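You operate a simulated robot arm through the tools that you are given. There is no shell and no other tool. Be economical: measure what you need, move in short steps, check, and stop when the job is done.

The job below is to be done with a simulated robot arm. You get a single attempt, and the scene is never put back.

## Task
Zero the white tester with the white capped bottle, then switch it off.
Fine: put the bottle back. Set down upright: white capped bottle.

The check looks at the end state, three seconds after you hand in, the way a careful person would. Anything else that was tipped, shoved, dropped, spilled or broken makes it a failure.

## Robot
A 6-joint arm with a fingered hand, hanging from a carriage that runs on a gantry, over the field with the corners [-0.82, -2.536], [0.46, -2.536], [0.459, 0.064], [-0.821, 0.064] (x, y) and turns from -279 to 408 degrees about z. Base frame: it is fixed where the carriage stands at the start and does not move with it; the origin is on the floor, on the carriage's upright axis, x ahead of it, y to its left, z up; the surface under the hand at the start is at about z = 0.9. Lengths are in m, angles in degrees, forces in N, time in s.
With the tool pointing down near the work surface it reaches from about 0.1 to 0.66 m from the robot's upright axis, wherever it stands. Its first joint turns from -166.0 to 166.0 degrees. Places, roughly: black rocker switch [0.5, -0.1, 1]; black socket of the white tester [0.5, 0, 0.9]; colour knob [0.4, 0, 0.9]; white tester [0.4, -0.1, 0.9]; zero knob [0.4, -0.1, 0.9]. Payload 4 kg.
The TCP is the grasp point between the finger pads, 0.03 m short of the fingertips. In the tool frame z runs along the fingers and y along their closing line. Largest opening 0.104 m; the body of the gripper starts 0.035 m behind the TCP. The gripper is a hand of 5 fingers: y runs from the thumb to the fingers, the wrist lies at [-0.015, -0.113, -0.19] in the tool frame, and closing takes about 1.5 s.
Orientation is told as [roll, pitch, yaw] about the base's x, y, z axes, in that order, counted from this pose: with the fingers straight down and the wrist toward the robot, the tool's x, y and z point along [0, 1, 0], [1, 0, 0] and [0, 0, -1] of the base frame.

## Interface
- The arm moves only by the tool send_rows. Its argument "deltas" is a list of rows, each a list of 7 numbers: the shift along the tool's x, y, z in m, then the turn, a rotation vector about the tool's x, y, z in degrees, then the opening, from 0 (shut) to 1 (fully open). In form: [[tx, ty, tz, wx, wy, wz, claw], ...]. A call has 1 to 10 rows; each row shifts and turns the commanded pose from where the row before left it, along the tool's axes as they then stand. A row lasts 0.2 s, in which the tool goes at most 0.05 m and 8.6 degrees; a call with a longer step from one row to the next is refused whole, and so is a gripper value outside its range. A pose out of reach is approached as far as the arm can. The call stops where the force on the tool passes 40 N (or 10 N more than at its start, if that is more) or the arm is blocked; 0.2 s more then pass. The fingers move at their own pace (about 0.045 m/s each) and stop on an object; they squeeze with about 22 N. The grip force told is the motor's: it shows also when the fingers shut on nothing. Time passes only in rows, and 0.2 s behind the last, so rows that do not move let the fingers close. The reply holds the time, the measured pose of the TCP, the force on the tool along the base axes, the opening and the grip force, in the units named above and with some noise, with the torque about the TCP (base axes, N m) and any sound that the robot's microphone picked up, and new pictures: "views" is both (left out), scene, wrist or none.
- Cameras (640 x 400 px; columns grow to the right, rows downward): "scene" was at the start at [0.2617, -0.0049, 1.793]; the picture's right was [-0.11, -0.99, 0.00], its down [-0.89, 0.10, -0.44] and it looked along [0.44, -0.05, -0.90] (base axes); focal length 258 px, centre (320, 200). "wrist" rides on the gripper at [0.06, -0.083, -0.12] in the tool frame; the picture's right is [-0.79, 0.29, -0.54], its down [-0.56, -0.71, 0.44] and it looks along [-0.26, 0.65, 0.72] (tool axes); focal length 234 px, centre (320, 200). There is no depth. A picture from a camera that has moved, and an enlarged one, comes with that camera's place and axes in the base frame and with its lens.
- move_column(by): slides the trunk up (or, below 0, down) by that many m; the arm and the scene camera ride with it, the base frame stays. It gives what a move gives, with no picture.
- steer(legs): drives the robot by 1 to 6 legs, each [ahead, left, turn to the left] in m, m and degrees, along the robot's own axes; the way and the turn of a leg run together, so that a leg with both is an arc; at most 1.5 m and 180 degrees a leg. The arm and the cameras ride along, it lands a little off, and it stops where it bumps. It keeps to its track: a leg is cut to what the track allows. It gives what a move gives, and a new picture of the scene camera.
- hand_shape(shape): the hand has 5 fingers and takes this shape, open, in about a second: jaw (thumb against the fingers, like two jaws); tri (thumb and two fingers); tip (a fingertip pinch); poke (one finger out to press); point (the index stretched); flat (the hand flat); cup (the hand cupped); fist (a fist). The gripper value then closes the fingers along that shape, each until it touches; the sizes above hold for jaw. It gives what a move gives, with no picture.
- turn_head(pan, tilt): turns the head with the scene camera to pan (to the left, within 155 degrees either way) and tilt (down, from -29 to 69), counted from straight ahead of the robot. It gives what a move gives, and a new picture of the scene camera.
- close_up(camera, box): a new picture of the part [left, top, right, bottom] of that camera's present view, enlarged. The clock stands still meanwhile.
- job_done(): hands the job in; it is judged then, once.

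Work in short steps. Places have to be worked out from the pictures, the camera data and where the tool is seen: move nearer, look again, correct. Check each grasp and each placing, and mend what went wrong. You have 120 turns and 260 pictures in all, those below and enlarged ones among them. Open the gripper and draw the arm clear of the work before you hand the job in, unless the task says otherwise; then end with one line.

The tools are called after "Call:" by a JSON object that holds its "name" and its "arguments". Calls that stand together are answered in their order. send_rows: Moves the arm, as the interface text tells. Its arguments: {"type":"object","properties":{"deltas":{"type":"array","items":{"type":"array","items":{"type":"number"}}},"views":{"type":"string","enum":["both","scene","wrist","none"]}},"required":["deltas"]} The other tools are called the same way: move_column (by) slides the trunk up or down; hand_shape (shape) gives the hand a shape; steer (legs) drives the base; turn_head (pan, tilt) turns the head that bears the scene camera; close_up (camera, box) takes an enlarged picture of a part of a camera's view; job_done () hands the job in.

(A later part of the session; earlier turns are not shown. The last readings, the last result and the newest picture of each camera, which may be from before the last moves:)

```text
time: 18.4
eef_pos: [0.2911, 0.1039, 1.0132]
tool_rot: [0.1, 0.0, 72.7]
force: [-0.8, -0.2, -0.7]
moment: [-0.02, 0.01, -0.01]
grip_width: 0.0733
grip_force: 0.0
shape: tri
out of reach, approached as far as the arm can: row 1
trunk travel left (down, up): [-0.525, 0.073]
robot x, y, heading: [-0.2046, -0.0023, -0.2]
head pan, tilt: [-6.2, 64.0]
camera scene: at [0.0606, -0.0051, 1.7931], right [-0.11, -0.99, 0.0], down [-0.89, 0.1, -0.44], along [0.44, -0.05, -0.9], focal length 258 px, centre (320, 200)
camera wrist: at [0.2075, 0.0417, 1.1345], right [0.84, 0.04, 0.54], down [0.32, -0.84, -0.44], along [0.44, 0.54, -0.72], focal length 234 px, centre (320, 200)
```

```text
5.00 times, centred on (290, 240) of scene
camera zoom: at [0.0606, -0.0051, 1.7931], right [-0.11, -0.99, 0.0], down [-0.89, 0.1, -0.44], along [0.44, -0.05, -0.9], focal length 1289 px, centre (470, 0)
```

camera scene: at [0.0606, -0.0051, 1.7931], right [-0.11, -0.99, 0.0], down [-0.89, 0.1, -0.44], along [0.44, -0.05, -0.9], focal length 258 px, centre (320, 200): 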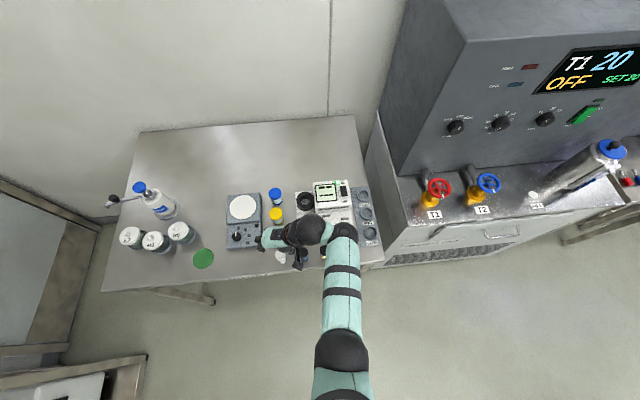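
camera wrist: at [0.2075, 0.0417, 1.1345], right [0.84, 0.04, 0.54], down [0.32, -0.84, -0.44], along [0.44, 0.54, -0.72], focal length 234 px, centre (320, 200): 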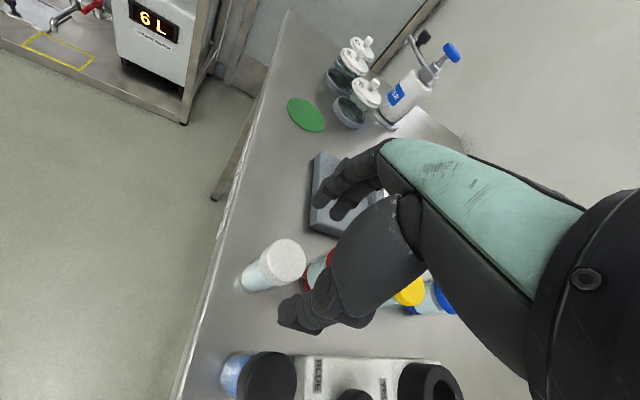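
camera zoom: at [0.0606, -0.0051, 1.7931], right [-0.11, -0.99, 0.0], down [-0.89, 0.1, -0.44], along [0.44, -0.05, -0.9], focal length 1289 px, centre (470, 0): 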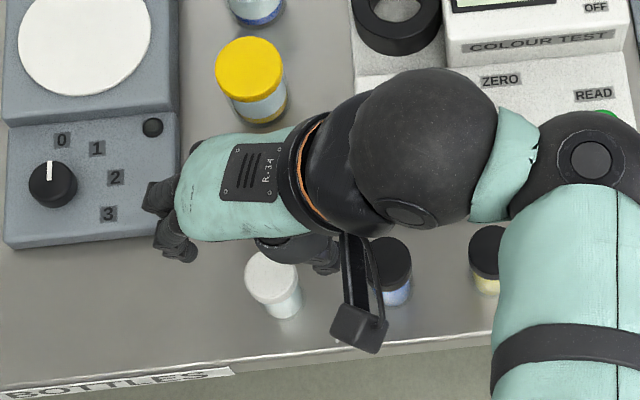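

The cap lies about (0.280, 0.099), so the hand needs 1.1 cm towards −x and 0.5 cm towards −y. I'll correct that, then check the finger positions.

Call:
{"name": "send_rows", "arguments": {"deltas": [[0.009, -0.006, 0, 0, 0, 0, 0.7]], "views": "wrist"}}

Call:
{"name": "close_up", "arguments": {"camera": "wrist", "box": [210, 170, 402, 350]}}

Call:
{"name": "close_up", "arguments": {"camera": "scene", "box": [250, 225, 320, 275]}}

```text
time: 18.8
eef_pos: [0.2797, 0.1009, 1.0133]
tool_rot: [0.2, -0.1, 72.7]
force: [0.5, 0.2, -0.5]
moment: [0.04, 0.01, 0.0]
grip_width: 0.0729
grip_force: 0.1
shape: tri
trunk travel left (down, up): [-0.525, 0.073]
robot x, y, heading: [-0.2007, 0.0029, -0.1]
head pan, tilt: [-6.2, 64.0]
camera wrist: at [0.1973, 0.0388, 1.1347], right [0.84, 0.04, 0.54], down [0.32, -0.84, -0.44], along [0.44, 0.54, -0.72], focal length 234 px, centre (320, 200)
```

wrist: 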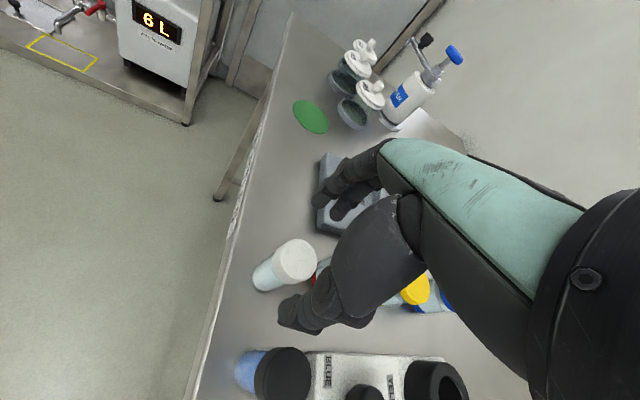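

```text
2.22 times, centred on (306, 260) of wrist
camera zoom: at [0.1973, 0.0388, 1.1347], right [0.84, 0.04, 0.54], down [0.32, -0.84, -0.44], along [0.44, 0.54, -0.72], focal length 520 px, centre (351, 67)
```

zoom: 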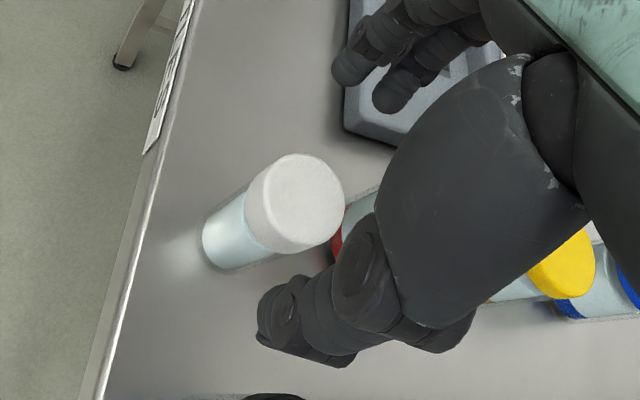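

```text
8.00 times, centred on (285, 250) of scene
camera zoom: at [0.0606, -0.005, 1.793], right [-0.11, -0.99, 0.0], down [-0.89, 0.1, -0.44], along [0.44, -0.05, -0.9], focal length 2063 px, centre (600, -200)
```

zoom: 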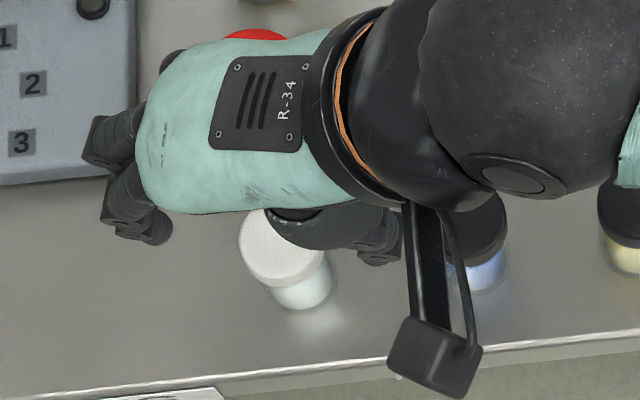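

The cap is about 4 mm towards −x from centre, and thumb and fingers straddle it cleanly. I'll shift that and descend so the tips come to about z 0.948.

Call:
{"name": "send_rows", "arguments": {"deltas": [[0.004, -0.001, 0.012, 0, 0, 0, 0.7], [0, 0, 0.012, 0, 0, 0, 0.7], [0, 0, 0.011, 0, 0, 0, 0.7]], "views": "wrist"}}

Call:
{"name": "close_up", "arguments": {"camera": "wrist", "box": [210, 170, 402, 350]}}

Call:
{"name": "close_up", "arguments": {"camera": "scene", "box": [250, 225, 320, 275]}}

```text
time: 19.6
eef_pos: [0.2752, 0.1021, 0.9784]
tool_rot: [0.1, 0.0, 72.8]
force: [0.4, -0.5, 0.2]
moment: [-0.05, -0.02, -0.01]
grip_width: 0.0732
grip_force: 0.1
shape: tri
trunk travel left (down, up): [-0.525, 0.073]
robot x, y, heading: [-0.2036, -0.0028, -0.0]
head pan, tilt: [-6.2, 64.0]
camera wrist: at [0.1937, 0.0406, 1.0998], right [0.84, 0.04, 0.54], down [0.32, -0.84, -0.44], along [0.44, 0.54, -0.72], focal length 234 px, centre (320, 200)
```

wrist: 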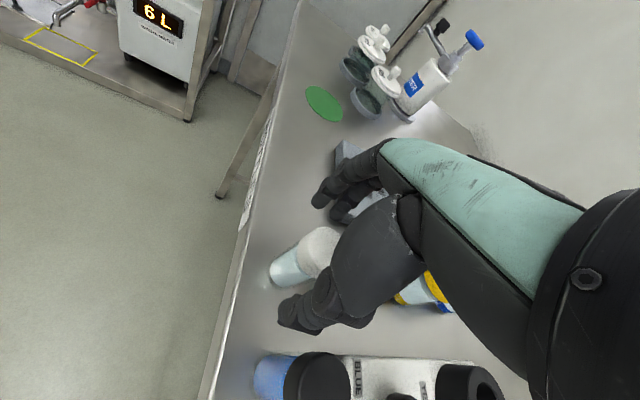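

```text
2.22 times, centred on (306, 260) of wrist
camera zoom: at [0.1937, 0.0406, 1.0998], right [0.84, 0.04, 0.54], down [0.32, -0.84, -0.44], along [0.44, 0.54, -0.72], focal length 520 px, centre (351, 67)
```

zoom: 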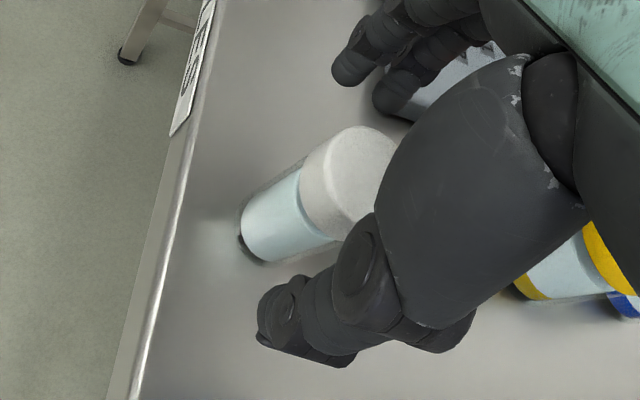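

```text
8.00 times, centred on (285, 250) of scene
camera zoom: at [0.0606, -0.005, 1.793], right [-0.11, -0.99, 0.0], down [-0.89, 0.1, -0.44], along [0.44, -0.05, -0.9], focal length 2063 px, centre (600, -200)
```

zoom: 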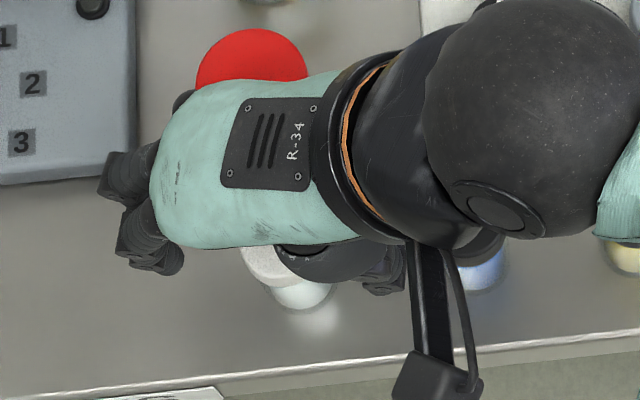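

The cap sits about 5 mm towards the thumb side from the TCP. I'll nudge there, go 4 mm lower and close.

Call:
{"name": "send_rows", "arguments": {"deltas": [[0, -0.005, 0.004, 0, 0, 0, 0.7], [0, 0, 0, 0, 0, 0, 0.4], [0, 0, 0, 0, 0, 0, 0.2], [0, 0, 0, 0, 0, 0, 0.1], [0, 0, 0, 0, 0, 0, 0.1], [0, 0, 0, 0, 0, 0, 0.1]]}}

Call:
{"name": "close_up", "arguments": {"camera": "wrist", "box": [210, 170, 402, 350]}}

```text
time: 21.0
eef_pos: [0.2749, 0.0985, 0.9755]
tool_rot: [0.0, -0.1, 72.9]
force: [-1.0, -0.5, -0.2]
moment: [-0.01, 0.0, -0.01]
grip_width: 0.024
grip_force: 22.0
shape: tri
trunk travel left (down, up): [-0.525, 0.073]
robot x, y, heading: [-0.2021, -0.0028, -0.2]
head pan, tilt: [-6.2, 64.0]
camera scene: at [0.0606, -0.0051, 1.793], right [-0.11, -0.99, 0.0], down [-0.89, 0.1, -0.44], along [0.44, -0.05, -0.9], focal length 258 px, centre (320, 200)
camera wrist: at [0.1919, 0.0356, 1.0959], right [0.84, 0.04, 0.54], down [0.32, -0.84, -0.44], along [0.44, 0.54, -0.72], focal length 234 px, centre (320, 200)
```

scene: 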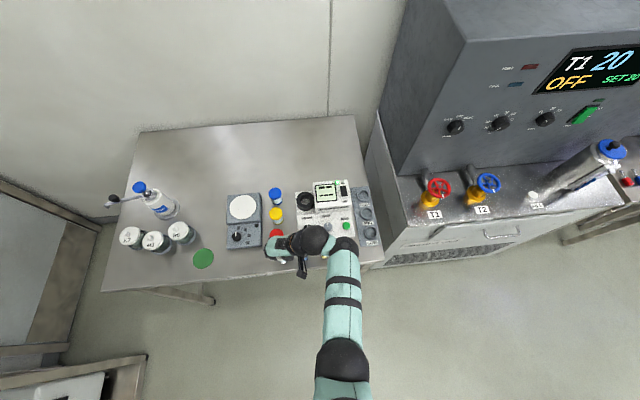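
wrist: 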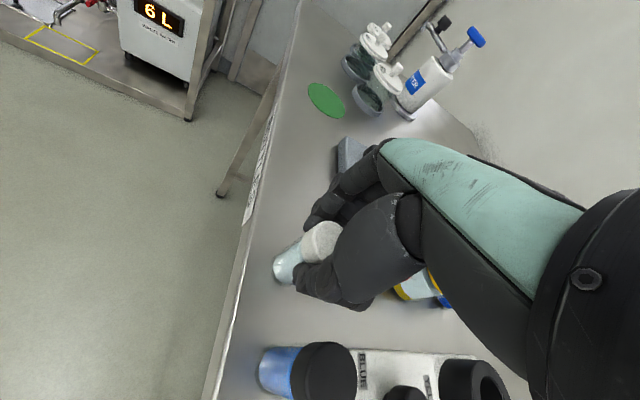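

```text
2.22 times, centred on (306, 260) of wrist
camera zoom: at [0.1919, 0.0356, 1.0959], right [0.84, 0.04, 0.54], down [0.32, -0.84, -0.44], along [0.44, 0.54, -0.72], focal length 520 px, centre (351, 67)
```

zoom: 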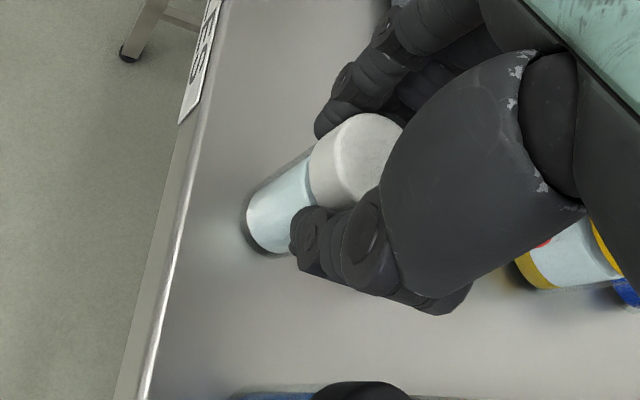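

Closed at 0.024 with 22 N. I'll lift 3 cm and check the hold before going on.

Call:
{"name": "send_rows", "arguments": {"deltas": [[0, 0, -0.01, 0, 0, 0, 0.1], [0, 0, -0.01, 0, 0, 0, 0.1], [0, 0, -0.01, 0, 0, 0, 0.1]], "views": "wrist"}}

Call:
{"name": "close_up", "arguments": {"camera": "wrist", "box": [210, 170, 402, 350]}}

Call:
{"name": "close_up", "arguments": {"camera": "scene", "box": [250, 220, 320, 270]}}

```text
time: 21.8
eef_pos: [0.2751, 0.0974, 1.0055]
tool_rot: [0.1, 0.0, 72.8]
force: [0.2, 0.0, -1.2]
moment: [0.0, 0.04, -0.01]
grip_width: 0.024
grip_force: 21.9
shape: tri
trunk travel left (down, up): [-0.525, 0.073]
robot x, y, heading: [-0.2033, -0.0028, -0.0]
head pan, tilt: [-6.2, 64.0]
camera wrist: at [0.1925, 0.0353, 1.1257], right [0.84, 0.04, 0.54], down [0.32, -0.84, -0.44], along [0.44, 0.54, -0.72], focal length 234 px, centre (320, 200)
```

wrist: 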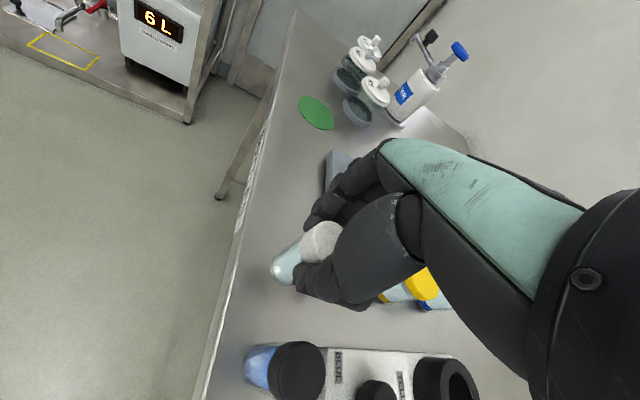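

```text
2.22 times, centred on (306, 260) of wrist
camera zoom: at [0.1925, 0.0353, 1.1257], right [0.84, 0.04, 0.54], down [0.32, -0.84, -0.44], along [0.44, 0.54, -0.72], focal length 520 px, centre (351, 67)
```

zoom: 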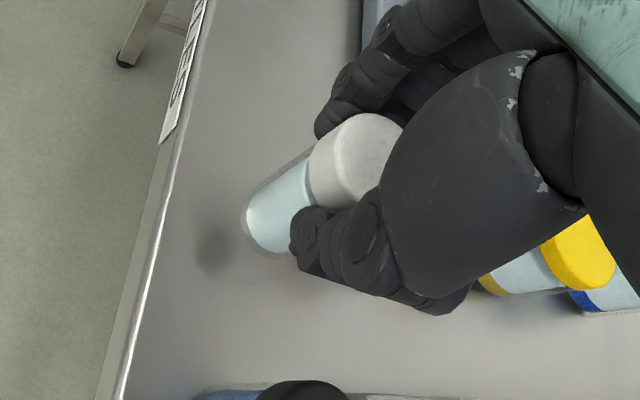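

```text
8.00 times, centred on (285, 245) of scene
camera zoom: at [0.0606, -0.0051, 1.793], right [-0.11, -0.99, 0.0], down [-0.89, 0.1, -0.44], along [0.44, -0.05, -0.9], focal length 2063 px, centre (600, -160)
```

zoom: 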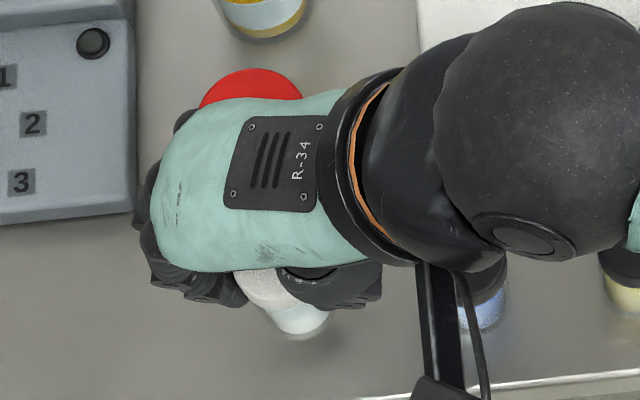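

The bottle is held firmly, about 4 mm off the TCP towards −x. The return pose is TCP (0.275, 0.0985, 0.9755) at yaw 73°. I'll raise the trunk to clear everything, then turn towards the socket.

Call:
{"name": "move_column", "arguments": {"by": 0.07}}

Call:
{"name": "send_rows", "arguments": {"deltas": [[0, 0, 0, 0, 0, 8.5, 0.1], [0, 0, 0, 0, 0, 8.5, 0.1], [0, 0, 0, 0, 0, 8.5, 0.1], [0, 0, 0, 0, 0, 8.5, 0.1], [0, 0, 0, 0, 0, 8.5, 0.1]]}}

```text
time: 22.9
eef_pos: [0.2754, 0.0981, 1.074]
tool_rot: [0.1, 0.0, 72.7]
force: [-0.1, 0.4, 0.1]
moment: [-0.01, 0.03, -0.02]
grip_width: 0.0238
grip_force: 22.0
shape: tri
trunk travel left (down, up): [-0.595, 0.003]
robot x, y, heading: [-0.2014, 0.0007, 0.1]
head pan, tilt: [-6.2, 64.0]
```

```text
time: 24.1
eef_pos: [0.2752, 0.0976, 1.0744]
tool_rot: [0.1, 0.1, 30.2]
force: [1.2, -1.3, -0.8]
moment: [0.0, 0.05, 0.0]
grip_width: 0.0239
grip_force: 22.3
shape: tri
trunk travel left (down, up): [-0.595, 0.003]
robot x, y, heading: [-0.2022, 0.0026, 0.1]
head pan, tilt: [-6.2, 64.0]
camera scene: at [0.0606, -0.0051, 1.8631], right [-0.11, -0.99, 0.0], down [-0.89, 0.1, -0.44], along [0.44, -0.05, -0.9], focal length 258 px, centre (320, 200)
camera wrist: at [0.1723, 0.1071, 1.1958], right [0.65, -0.54, 0.54], down [-0.33, -0.84, -0.44], along [0.69, 0.1, -0.72], focal length 234 px, centre (320, 200)
```

scene: 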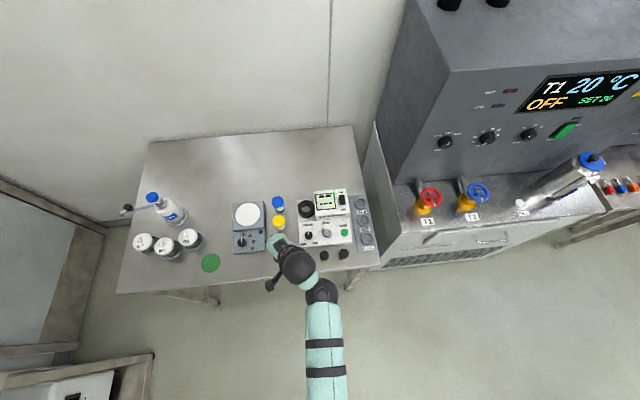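
wrist: 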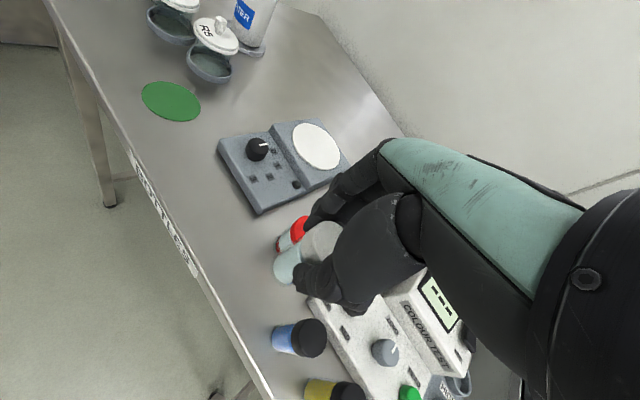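

Reach is good at this height. I'll drive the carriage forward 0.12 m, with the bottle bottom near z 1.0, clear of everything.

Call:
{"name": "steer", "arguments": {"legs": [[0.12, 0, 0]]}}

Call:
{"name": "send_rows", "arguments": {"deltas": [[0, 0, 0, 0, 0, 0, 0.1]], "views": "wrist"}}

Call:
{"name": "close_up", "arguments": {"camera": "scene", "box": [250, 190, 400, 290]}}

```text
time: 25.3
eef_pos: [0.3944, 0.0971, 1.0742]
tool_rot: [0.1, 0.1, 30.4]
force: [0.5, -0.4, -0.9]
moment: [0.01, 0.0, 0.0]
grip_width: 0.0237
grip_force: 21.6
shape: tri
trunk travel left (down, up): [-0.595, 0.003]
robot x, y, heading: [-0.079, 0.0021, 0.0]
head pan, tilt: [-6.2, 64.0]
camera scene: at [0.1799, -0.005, 1.863], right [-0.11, -0.99, 0.0], down [-0.89, 0.1, -0.44], along [0.44, -0.05, -0.9], focal length 258 px, centre (320, 200)
```

scene: 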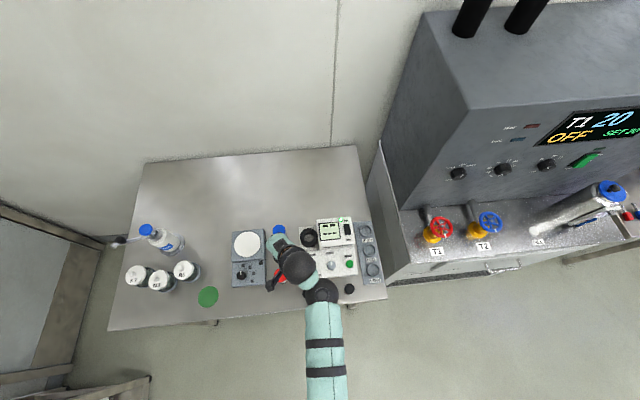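

```text
time: 25.7
eef_pos: [0.3935, 0.0971, 1.0744]
tool_rot: [0.0, 0.1, 30.2]
force: [-0.3, -0.5, 0.2]
moment: [-0.02, -0.01, 0.0]
grip_width: 0.0238
grip_force: 21.8
shape: tri
trunk travel left (down, up): [-0.595, 0.003]
robot x, y, heading: [-0.0874, 0.0002, 0.2]
head pan, tilt: [-6.2, 64.0]
camera wrist: at [0.2914, 0.1072, 1.1956], right [0.65, -0.54, 0.54], down [-0.33, -0.84, -0.44], along [0.69, 0.1, -0.72], focal length 234 px, centre (320, 200)
```

wrist: 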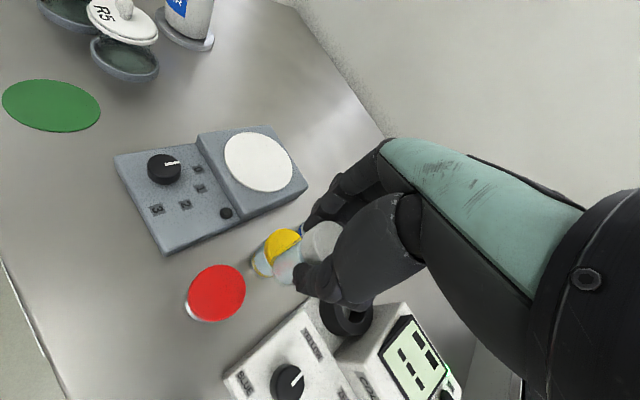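

```text
4.00 times, centred on (325, 240) of scene
camera zoom: at [0.1799, -0.005, 1.863], right [-0.11, -0.99, 0.0], down [-0.89, 0.1, -0.44], along [0.44, -0.05, -0.9], focal length 1032 px, centre (300, 40)
```

zoom: 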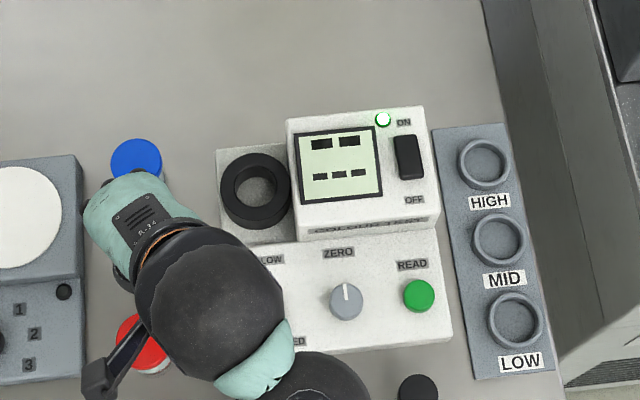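

Refined camera axes put the socket rim centre at about (0.479, 0.003, 0.94). I'll check precisely how the bottle sits in the fingers before aligning.

Call:
{"name": "close_up", "arguments": {"camera": "wrist", "box": [265, 200, 361, 310]}}

```text
3.64 times, centred on (313, 255) of wrist
camera zoom: at [0.2914, 0.1072, 1.1956], right [0.65, -0.54, 0.54], down [-0.33, -0.84, -0.44], along [0.69, 0.1, -0.72], focal length 852 px, centre (346, 0)
```

zoom: 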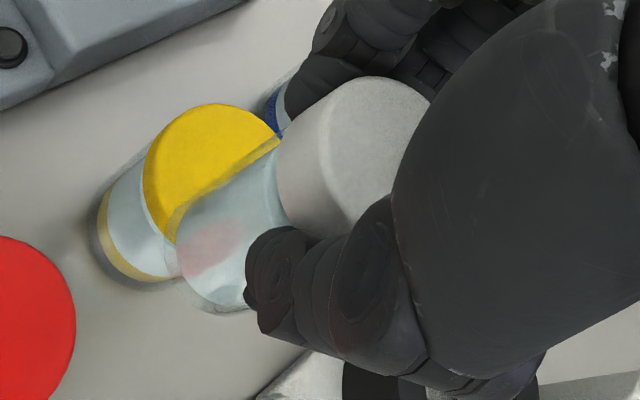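

Judging from the cap ellipse and the scene fix, the bottle axis sits about (−5, +3) mm from the TCP in tool x, y. I'll move it over the socket at this height and look.

Call:
{"name": "send_rows", "arguments": {"deltas": [[-0.04, 0.008, 0, 0, 0, 0, 0.1], [-0.04, 0.008, 0, 0, 0, 0, 0.1], [-0.039, 0.008, 0, 0, 0, 0, 0.1]]}}

Call:
{"name": "close_up", "arguments": {"camera": "wrist", "box": [200, 180, 392, 340]}}

Call:
{"name": "close_up", "arguments": {"camera": "scene", "box": [280, 210, 360, 260]}}

```text
time: 26.5
eef_pos: [0.4754, 0.0068, 1.0746]
tool_rot: [0.1, 0.1, 30.2]
force: [0.2, 0.7, -0.9]
moment: [-0.01, -0.05, 0.0]
grip_width: 0.0238
grip_force: 22.1
shape: tri
trunk travel left (down, up): [-0.595, 0.003]
robot x, y, heading: [-0.0834, 0.0037, -0.2]
head pan, tilt: [-6.2, 64.0]
camera scene: at [0.1799, -0.0049, 1.863], right [-0.11, -0.99, 0.0], down [-0.89, 0.1, -0.44], along [0.44, -0.05, -0.9], focal length 258 px, centre (320, 200)
camera wrist: at [0.3719, 0.0171, 1.1968], right [0.65, -0.54, 0.54], down [-0.33, -0.84, -0.44], along [0.69, 0.1, -0.72], focal length 234 px, centre (320, 200)
```

scene: 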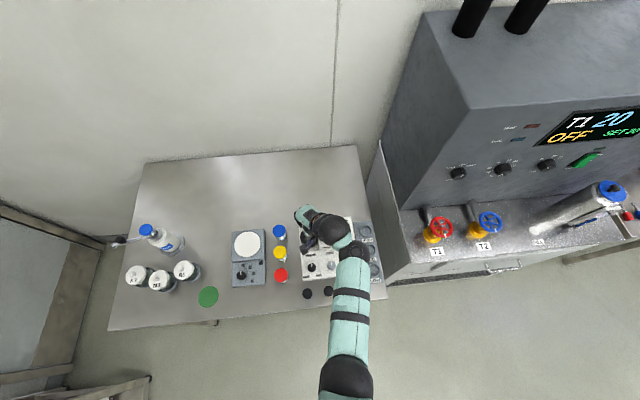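
wrist: 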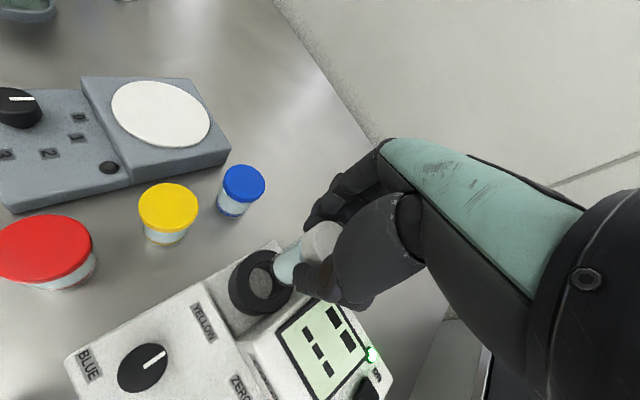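

```text
2.50 times, centred on (296, 260) of wrist
camera zoom: at [0.3719, 0.0171, 1.1968], right [0.65, -0.54, 0.54], down [-0.33, -0.84, -0.44], along [0.69, 0.1, -0.72], focal length 585 px, centre (380, 50)
```

zoom: 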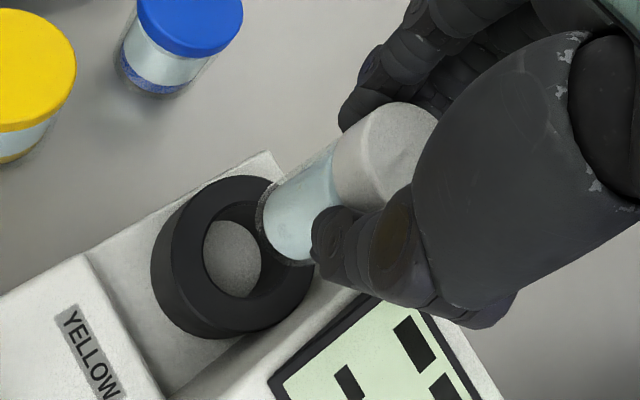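

```text
8.00 times, centred on (320, 235) of scene
camera zoom: at [0.1799, -0.0049, 1.863], right [-0.11, -0.99, 0.0], down [-0.89, 0.1, -0.44], along [0.44, -0.05, -0.9], focal length 2063 px, centre (320, -80)
```

zoom: 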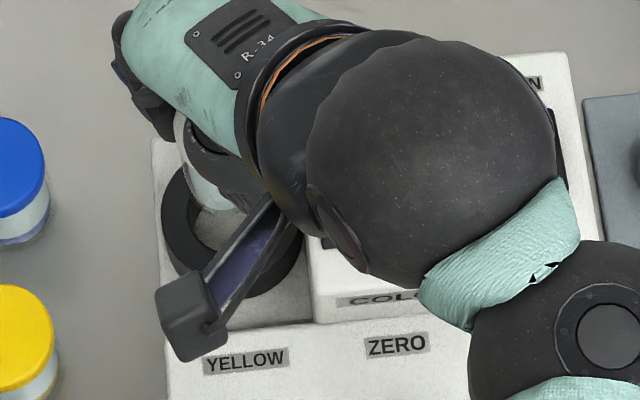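

The wrist view puts the bottle bottom at (0.477, 0.001) and the rim centre at (0.480, 0.000), nearly aligned. I'll nudge by about 2 mm, descend 4 cm to just above the rim, and check.

Call:
{"name": "send_rows", "arguments": {"deltas": [[-0.002, 0.0012, 0.015, 0, 0, 0, 0.1], [0, 0, 0.015, 0, 0, 0, 0.1], [0, 0, 0.01, 0, 0, 0, 0.1]], "views": "wrist"}}

Call:
{"name": "close_up", "arguments": {"camera": "wrist", "box": [220, 190, 364, 310]}}

Call:
{"name": "close_up", "arguments": {"camera": "scene", "box": [290, 215, 346, 260]}}

```text
time: 27.3
eef_pos: [0.4778, 0.0068, 1.0331]
tool_rot: [0.0, 0.1, 30.3]
force: [0.1, -0.5, -0.4]
moment: [0.03, 0.02, -0.01]
grip_width: 0.0241
grip_force: 21.7
shape: tri
trunk travel left (down, up): [-0.595, 0.003]
robot x, y, heading: [-0.0813, 0.0003, 0.1]
head pan, tilt: [-6.2, 64.0]
camera wrist: at [0.3744, 0.0162, 1.1552], right [0.65, -0.54, 0.54], down [-0.33, -0.84, -0.44], along [0.69, 0.1, -0.72], focal length 234 px, centre (320, 200)
```

wrist: 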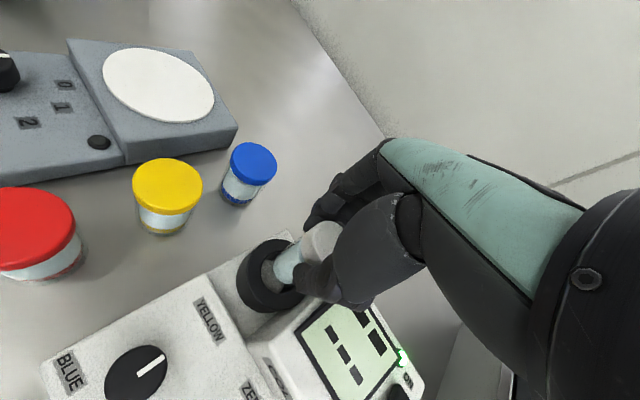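

```text
3.33 times, centred on (292, 250) of wrist
camera zoom: at [0.3744, 0.0162, 1.1552], right [0.65, -0.54, 0.54], down [-0.33, -0.84, -0.44], along [0.69, 0.1, -0.72], focal length 781 px, centre (413, 33)
```

zoom: 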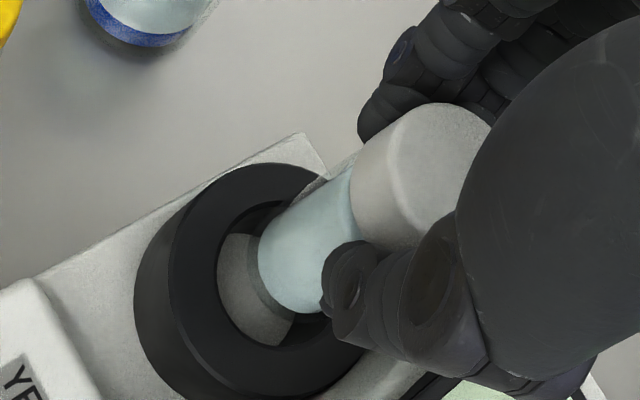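

```text
8.89 times, centred on (318, 238) of scene
camera zoom: at [0.1799, -0.005, 1.863], right [-0.11, -0.99, 0.0], down [-0.89, 0.1, -0.44], along [0.44, -0.05, -0.9], focal length 2292 px, centre (338, -133)
```

zoom: 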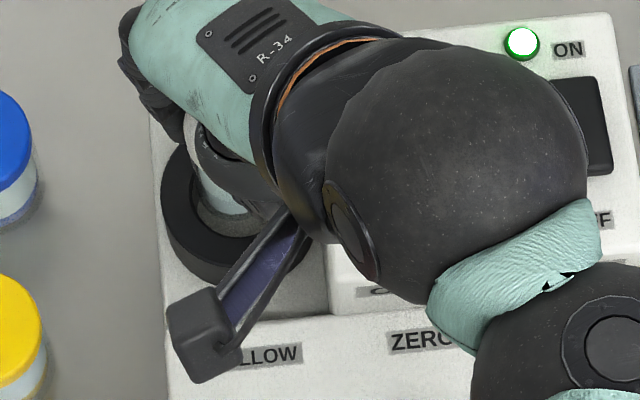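

The bottle bottom is within a few mm of the hole centre in both views. I'll correct 2 mm in −y and ease it down, watching the force.

Call:
{"name": "send_rows", "arguments": {"deltas": [[-0.0012, -0.0019, 0.008, 0, 0, 0, 0.1], [0, 0, 0.008, 0, 0, 0, 0.1], [0, 0, 0.006, 0, 0, 0, 0.1]], "views": "wrist"}}

Call:
{"name": "close_up", "arguments": {"camera": "wrist", "box": [220, 190, 364, 310]}}

Call:
{"name": "close_up", "arguments": {"camera": "scene", "box": [290, 215, 346, 260]}}

```text
time: 28.1
eef_pos: [0.4786, 0.0046, 1.0158]
tool_rot: [0.0, -0.2, 30.4]
force: [-0.7, 2.7, 16.3]
moment: [-0.07, 0.22, -0.02]
grip_width: 0.0259
grip_force: 22.4
shape: tri
trunk travel left (down, up): [-0.595, 0.003]
robot x, y, heading: [-0.0836, 0.0013, 0.1]
head pan, tilt: [-6.2, 64.0]
camera wrist: at [0.3756, 0.0141, 1.1363], right [0.65, -0.54, 0.55], down [-0.33, -0.84, -0.44], along [0.69, 0.11, -0.71], focal length 234 px, centre (320, 200)
```

wrist: 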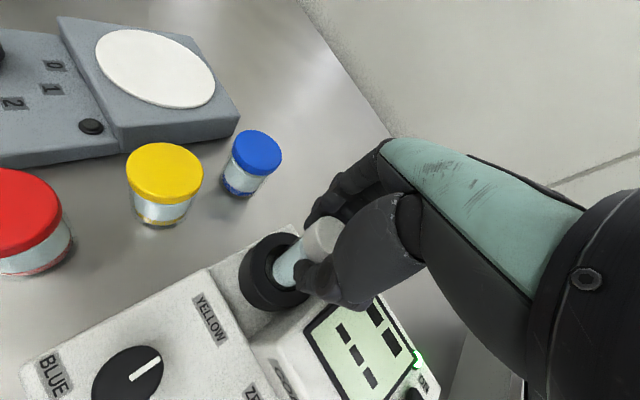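

```text
3.33 times, centred on (292, 250) of wrist
camera zoom: at [0.3756, 0.0141, 1.1363], right [0.65, -0.54, 0.55], down [-0.33, -0.84, -0.44], along [0.69, 0.11, -0.71], focal length 781 px, centre (413, 33)
```

zoom: 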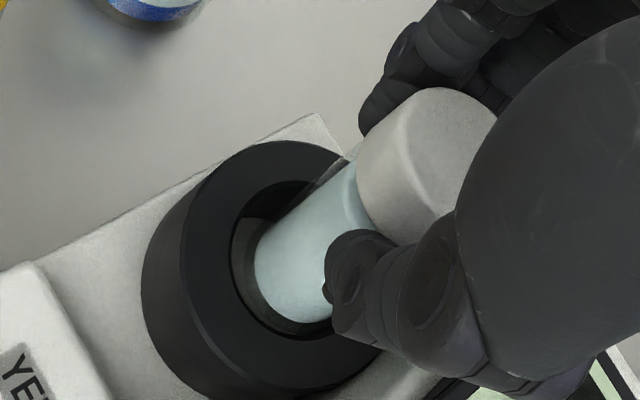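

```text
8.89 times, centred on (318, 238) of scene
camera zoom: at [0.1803, -0.0047, 1.8637], right [-0.11, -0.99, 0.0], down [-0.89, 0.1, -0.44], along [0.44, -0.05, -0.9], focal length 2292 px, centre (338, -133)
```

zoom: 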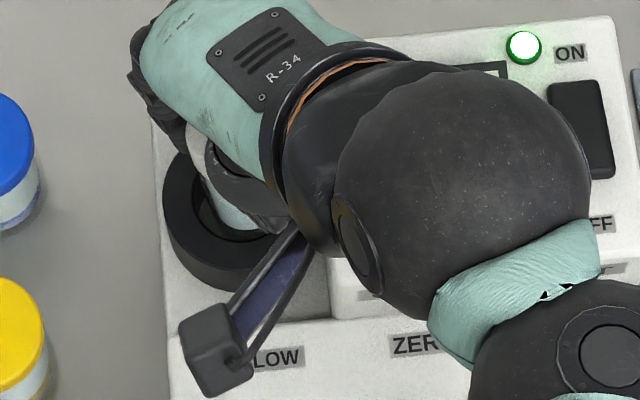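

There is 16 N at a bottle-bottom height of about 0.94, so I'll look closely at what is touching.

Call:
{"name": "close_up", "arguments": {"camera": "wrist", "box": [255, 220, 319, 290]}}

Call:
{"name": "close_up", "arguments": {"camera": "scene", "box": [303, 226, 333, 250]}}

```text
5.71 times, centred on (287, 255) of wrist
camera zoom: at [0.3756, 0.0141, 1.1363], right [0.65, -0.54, 0.55], down [-0.33, -0.84, -0.44], along [0.69, 0.11, -0.71], focal length 1338 px, centre (509, -114)
```

zoom: 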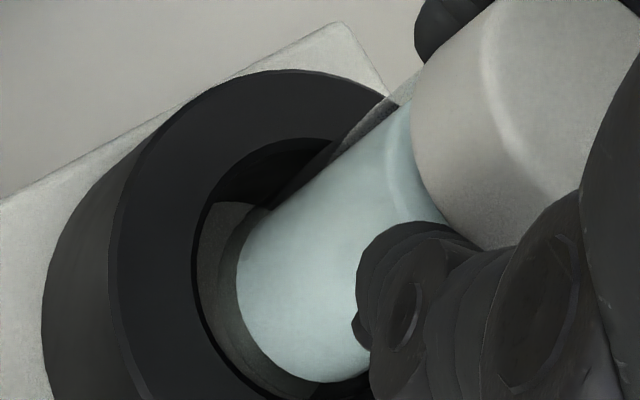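

```text
16.00 times, centred on (318, 238) of scene
camera zoom: at [0.1803, -0.0047, 1.8637], right [-0.11, -0.99, 0.0], down [-0.89, 0.1, -0.44], along [0.44, -0.05, -0.9], focal length 4126 px, centre (352, -408)
```

zoom: 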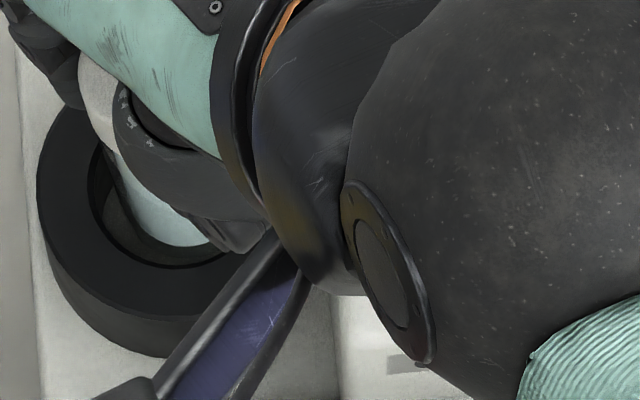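

The clear glass is wider than its contents and is catching the −y side of the rim, with about a 6 mm gap on the +y side. I'll back off, shift +3 mm in y, and try again.

Call:
{"name": "send_rows", "arguments": {"deltas": [[0, 0, -0.008, 0, 0, 0, 0.1], [0.0026, 0.001, 0, 0, 0, 0, 0.1], [0, 0, 0.005, 0, 0, 0, 0.1]], "views": "wrist"}}

Call:
{"name": "close_up", "arguments": {"camera": "wrist", "box": [240, 205, 336, 300]}}

Call:
{"name": "close_up", "arguments": {"camera": "scene", "box": [303, 226, 333, 250]}}

```text
time: 28.9
eef_pos: [0.4772, 0.0063, 1.0179]
tool_rot: [0.0, 0.0, 30.2]
force: [-0.3, -2.4, 10.7]
moment: [-0.07, 0.13, 0.03]
grip_width: 0.0248
grip_force: 21.5
shape: tri
trunk travel left (down, up): [-0.595, 0.003]
robot x, y, heading: [-0.084, 0.0001, -0.0]
head pan, tilt: [-6.2, 64.0]
camera wrist: at [0.374, 0.0149, 1.1386], right [0.65, -0.54, 0.54], down [-0.33, -0.84, -0.44], along [0.69, 0.1, -0.72], focal length 234 px, centre (320, 200)
```

wrist: 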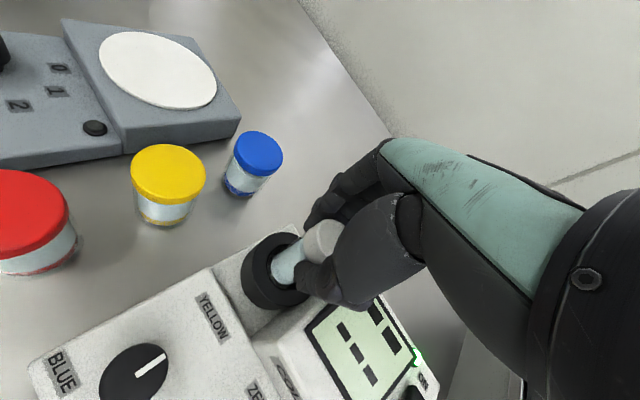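

```text
4.21 times, centred on (288, 252) of wrist
camera zoom: at [0.374, 0.0149, 1.1386], right [0.65, -0.54, 0.54], down [-0.33, -0.84, -0.44], along [0.69, 0.1, -0.72], focal length 986 px, centre (455, -21)
```

zoom: 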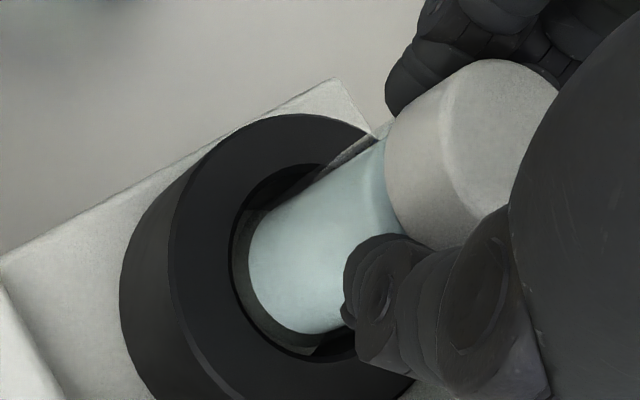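

```text
16.00 times, centred on (318, 238) of scene
camera zoom: at [0.1801, -0.0052, 1.8634], right [-0.11, -0.99, 0.0], down [-0.89, 0.1, -0.44], along [0.44, -0.05, -0.9], focal length 4126 px, centre (352, -408)
```

zoom: 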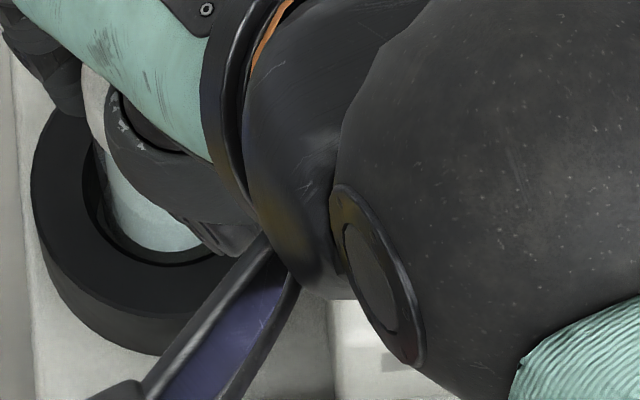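

The torque puts the contact on the near (−x) rim, with y now roughly centred. I'll back off, shift +3.5 mm in x and −1 mm in y, and lower again.

Call:
{"name": "send_rows", "arguments": {"deltas": [[0, 0, -0.006, 0, 0, 0, 0.1], [-0.0026, 0.0025, 0, 0, 0, 0, 0.1], [0, 0, 0.006, 0, 0, 0, 0.1], [0, 0, 0.004, 0, 0, 0, 0.1]], "views": "wrist"}}

Call:
{"name": "close_up", "arguments": {"camera": "wrist", "box": [240, 205, 336, 300]}}

```text
time: 29.9
eef_pos: [0.4782, 0.0046, 1.0114]
tool_rot: [0.1, 0.0, 30.2]
force: [-0.1, -0.1, -1.2]
moment: [-0.05, 0.0, 0.0]
grip_width: 0.0249
grip_force: 22.5
shape: tri
trunk travel left (down, up): [-0.595, 0.003]
robot x, y, heading: [-0.083, 0.0041, 0.2]
head pan, tilt: [-6.2, 64.0]
camera wrist: at [0.3757, 0.0153, 1.1323], right [0.65, -0.54, 0.54], down [-0.33, -0.84, -0.44], along [0.69, 0.1, -0.72], focal length 234 px, centre (320, 200)
```

wrist: 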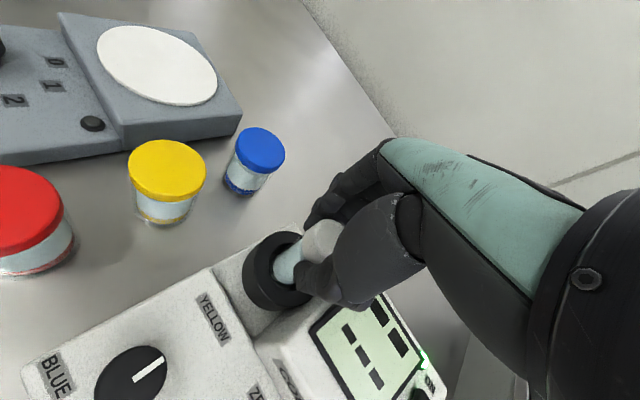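

```text
4.21 times, centred on (288, 252) of wrist
camera zoom: at [0.3757, 0.0153, 1.1323], right [0.65, -0.54, 0.54], down [-0.33, -0.84, -0.44], along [0.69, 0.1, -0.72], focal length 986 px, centre (455, -21)
```

zoom: 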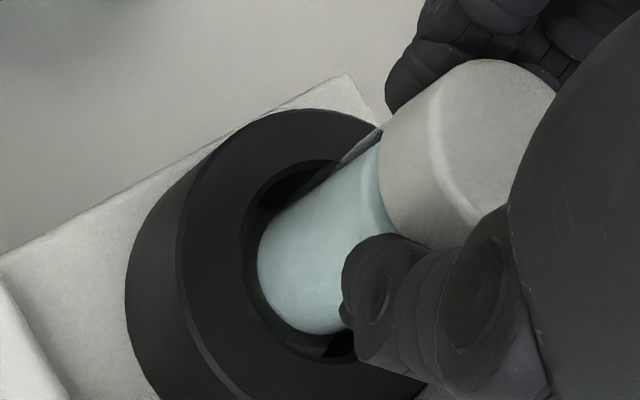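

It's in: no force, and lower than the earlier contact. I'll keep lowering gently.

Call:
{"name": "send_rows", "arguments": {"deltas": [[0, 0, 0.005, 0, 0, 0, 0.1], [0, 0, 0.005, 0, 0, 0, 0.1], [0, 0, 0.004, 0, 0, 0, 0.1]], "views": "wrist"}}

Call:
{"name": "close_up", "arguments": {"camera": "wrist", "box": [240, 205, 336, 300]}}

```text
time: 30.7
eef_pos: [0.4774, 0.0053, 0.9979]
tool_rot: [0.0, 0.2, 30.2]
force: [-0.1, 0.1, 0.1]
moment: [0.0, -0.01, 0.01]
grip_width: 0.0248
grip_force: 21.9
shape: tri
trunk travel left (down, up): [-0.595, 0.003]
robot x, y, heading: [-0.0799, 0.0015, 0.2]
head pan, tilt: [-6.2, 64.0]
camera wrist: at [0.3756, 0.0149, 1.1184], right [0.65, -0.54, 0.54], down [-0.33, -0.84, -0.44], along [0.69, 0.1, -0.72], focal length 234 px, centre (320, 200)
```

wrist: 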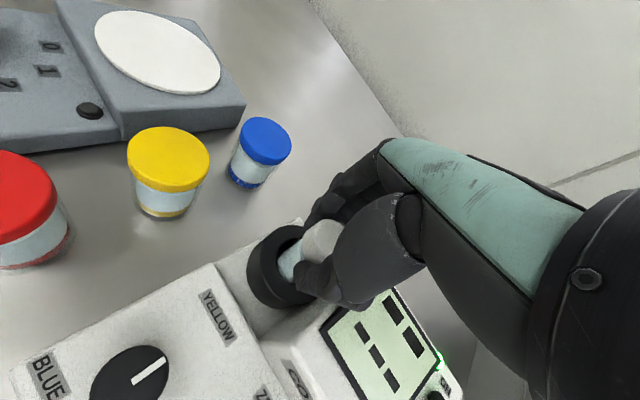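

```text
4.21 times, centred on (288, 252) of wrist
camera zoom: at [0.3756, 0.0149, 1.1184], right [0.65, -0.54, 0.54], down [-0.33, -0.84, -0.44], along [0.69, 0.1, -0.72], focal length 986 px, centre (455, -21)
```

zoom: 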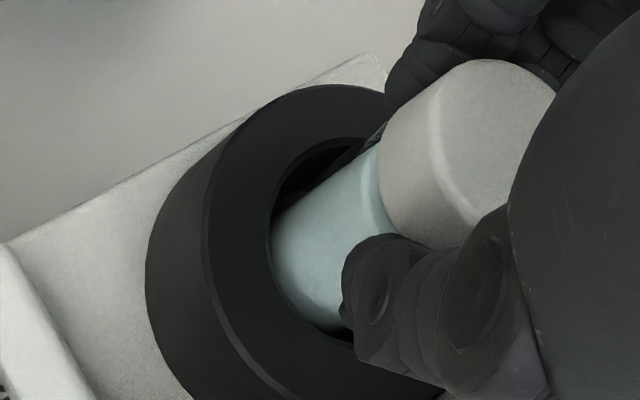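

It is sliding in freely. I'll continue in 4 mm steps until it bottoms.

Call:
{"name": "send_rows", "arguments": {"deltas": [[0, 0, 0.004, 0, 0, 0, 0.1], [0, 0, 0.004, 0, 0, 0, 0.1]], "views": "wrist"}}

Call:
{"name": "close_up", "arguments": {"camera": "wrist", "box": [240, 205, 336, 300]}}

```text
time: 31.3
eef_pos: [0.478, 0.0051, 0.9899]
tool_rot: [0.1, 0.1, 30.3]
force: [-0.2, -0.2, -0.8]
moment: [-0.03, 0.02, 0.0]
grip_width: 0.0247
grip_force: 21.3
shape: tri
trunk travel left (down, up): [-0.595, 0.003]
robot x, y, heading: [-0.081, -0.0003, -0.1]
head pan, tilt: [-6.2, 64.0]
camera wrist: at [0.3759, 0.0149, 1.1101], right [0.65, -0.54, 0.54], down [-0.33, -0.84, -0.44], along [0.69, 0.1, -0.72], focal length 234 px, centre (320, 200)
```

wrist: 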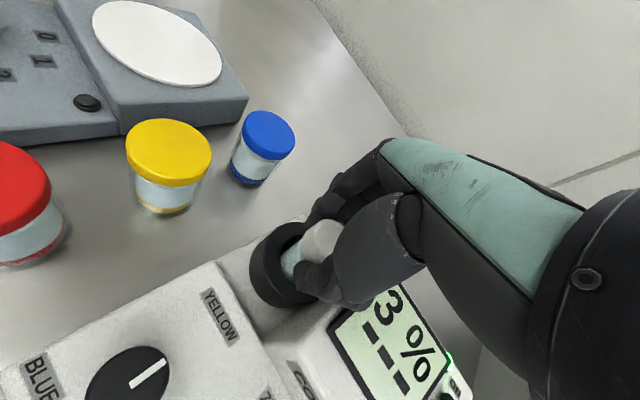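

```text
4.21 times, centred on (288, 252) of wrist
camera zoom: at [0.3759, 0.0149, 1.1101], right [0.65, -0.54, 0.54], down [-0.33, -0.84, -0.44], along [0.69, 0.1, -0.72], focal length 986 px, centre (455, -21)
```

zoom: 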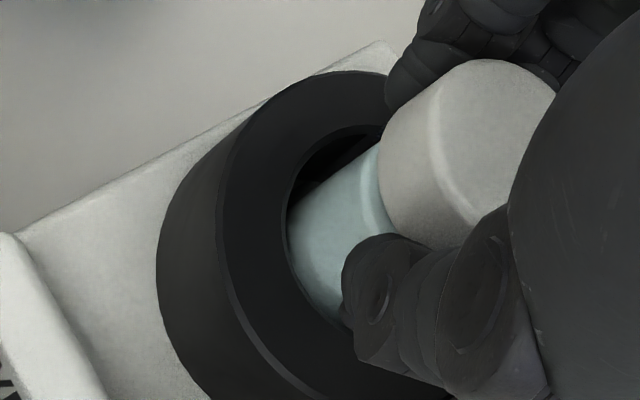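

The display now shows "…3 %", so the tester detects the bottle. I'll lower until it rests.

Call:
{"name": "send_rows", "arguments": {"deltas": [[0, 0, 0.004, 0, 0, 0, 0.1], [0, 0, 0.003, 0, 0, 0, 0.1], [0, 0, 0.003, 0, 0, 0, 0.1]], "views": "wrist"}}

Call:
{"name": "close_up", "arguments": {"camera": "wrist", "box": [240, 205, 336, 300]}}

```text
time: 32.1
eef_pos: [0.4828, 0.0039, 0.9832]
tool_rot: [-0.1, -0.4, 30.4]
force: [-9.0, 0.5, 38.1]
moment: [-0.05, 0.3, 0.03]
grip_width: 0.0284
grip_force: 22.0
shape: tri
trunk travel left (down, up): [-0.595, 0.003]
robot x, y, heading: [-0.0787, -0.0014, 0.2]
head pan, tilt: [-6.2, 64.0]
camera wrist: at [0.3789, 0.0149, 1.1033], right [0.64, -0.53, 0.55], down [-0.32, -0.84, -0.44], along [0.69, 0.11, -0.71], focal length 234 px, centre (320, 200)
```

wrist: 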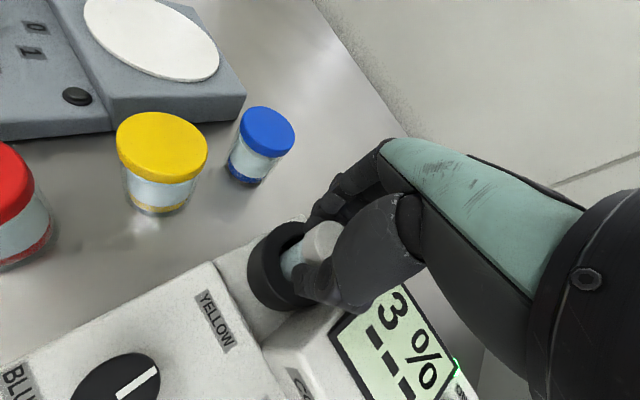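

```text
4.21 times, centred on (288, 252) of wrist
camera zoom: at [0.3789, 0.0149, 1.1033], right [0.64, -0.53, 0.55], down [-0.32, -0.84, -0.44], along [0.69, 0.11, -0.71], focal length 986 px, centre (455, -21)
```

zoom: 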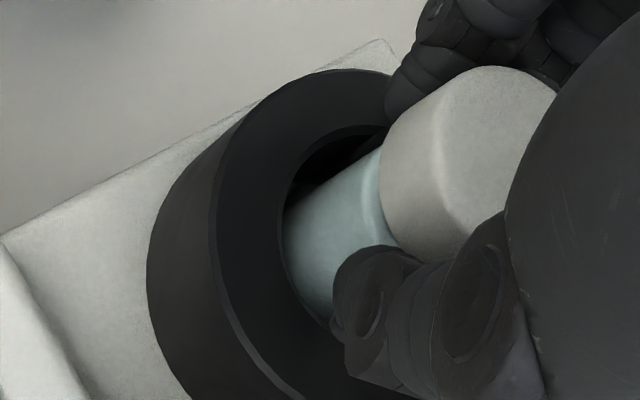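

It has bottomed: 38 N at TCP z ≈ 0.985. I'll relieve the push by 3 mm and open the fingers.

Call:
{"name": "send_rows", "arguments": {"deltas": [[0, 0, -0.002, 0, 0, 0, 0.1], [0, 0, -0.002, 0, 0, 0, 0.1], [0, 0, 0, 0, 0, 0, 0.35], [0, 0, 0, 0, 0, 0, 0.5], [0, 0, 0, 0, 0, 0, 0.65], [0, 0, 0, 0, 0, 0, 0.65], [0, 0, 0, 0, 0, 0, 0.65]], "views": "wrist"}}

Call:
{"name": "close_up", "arguments": {"camera": "wrist", "box": [220, 190, 364, 310]}}

```text
time: 33.7
eef_pos: [0.4774, 0.0054, 0.9839]
tool_rot: [0.0, 0.1, 30.4]
force: [0.2, -0.9, 0.1]
moment: [0.0, 0.05, 0.02]
grip_width: 0.0672
grip_force: 0.1
shape: tri
trunk travel left (down, up): [-0.595, 0.003]
robot x, y, heading: [-0.0839, -0.0004, 0.0]
head pan, tilt: [-6.2, 64.0]
camera wrist: at [0.3752, 0.015, 1.1043], right [0.65, -0.54, 0.54], down [-0.33, -0.84, -0.44], along [0.69, 0.1, -0.72], focal length 234 px, centre (320, 200)
```

wrist: 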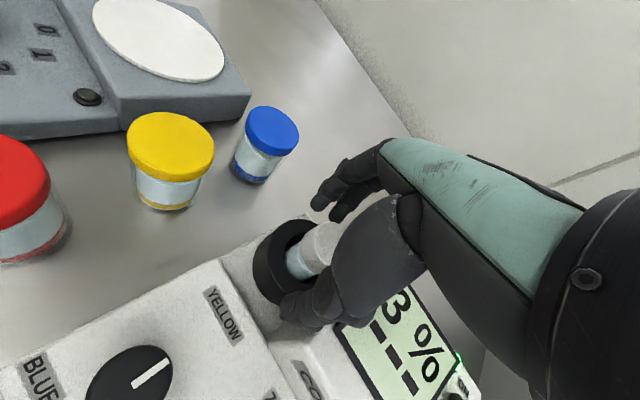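

```text
3.33 times, centred on (292, 250) of wrist
camera zoom: at [0.3752, 0.015, 1.1043], right [0.65, -0.54, 0.54], down [-0.33, -0.84, -0.44], along [0.69, 0.1, -0.72], focal length 781 px, centre (413, 33)
```

zoom: 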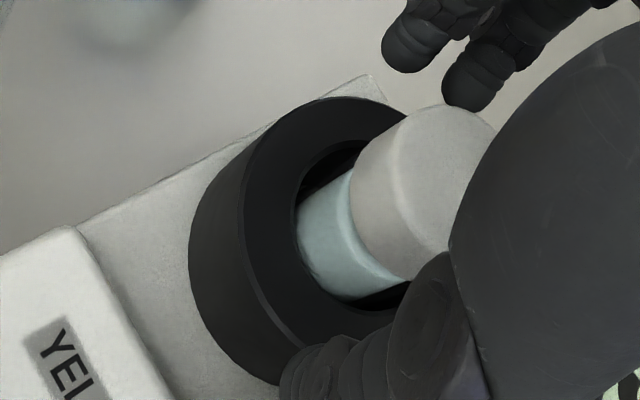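

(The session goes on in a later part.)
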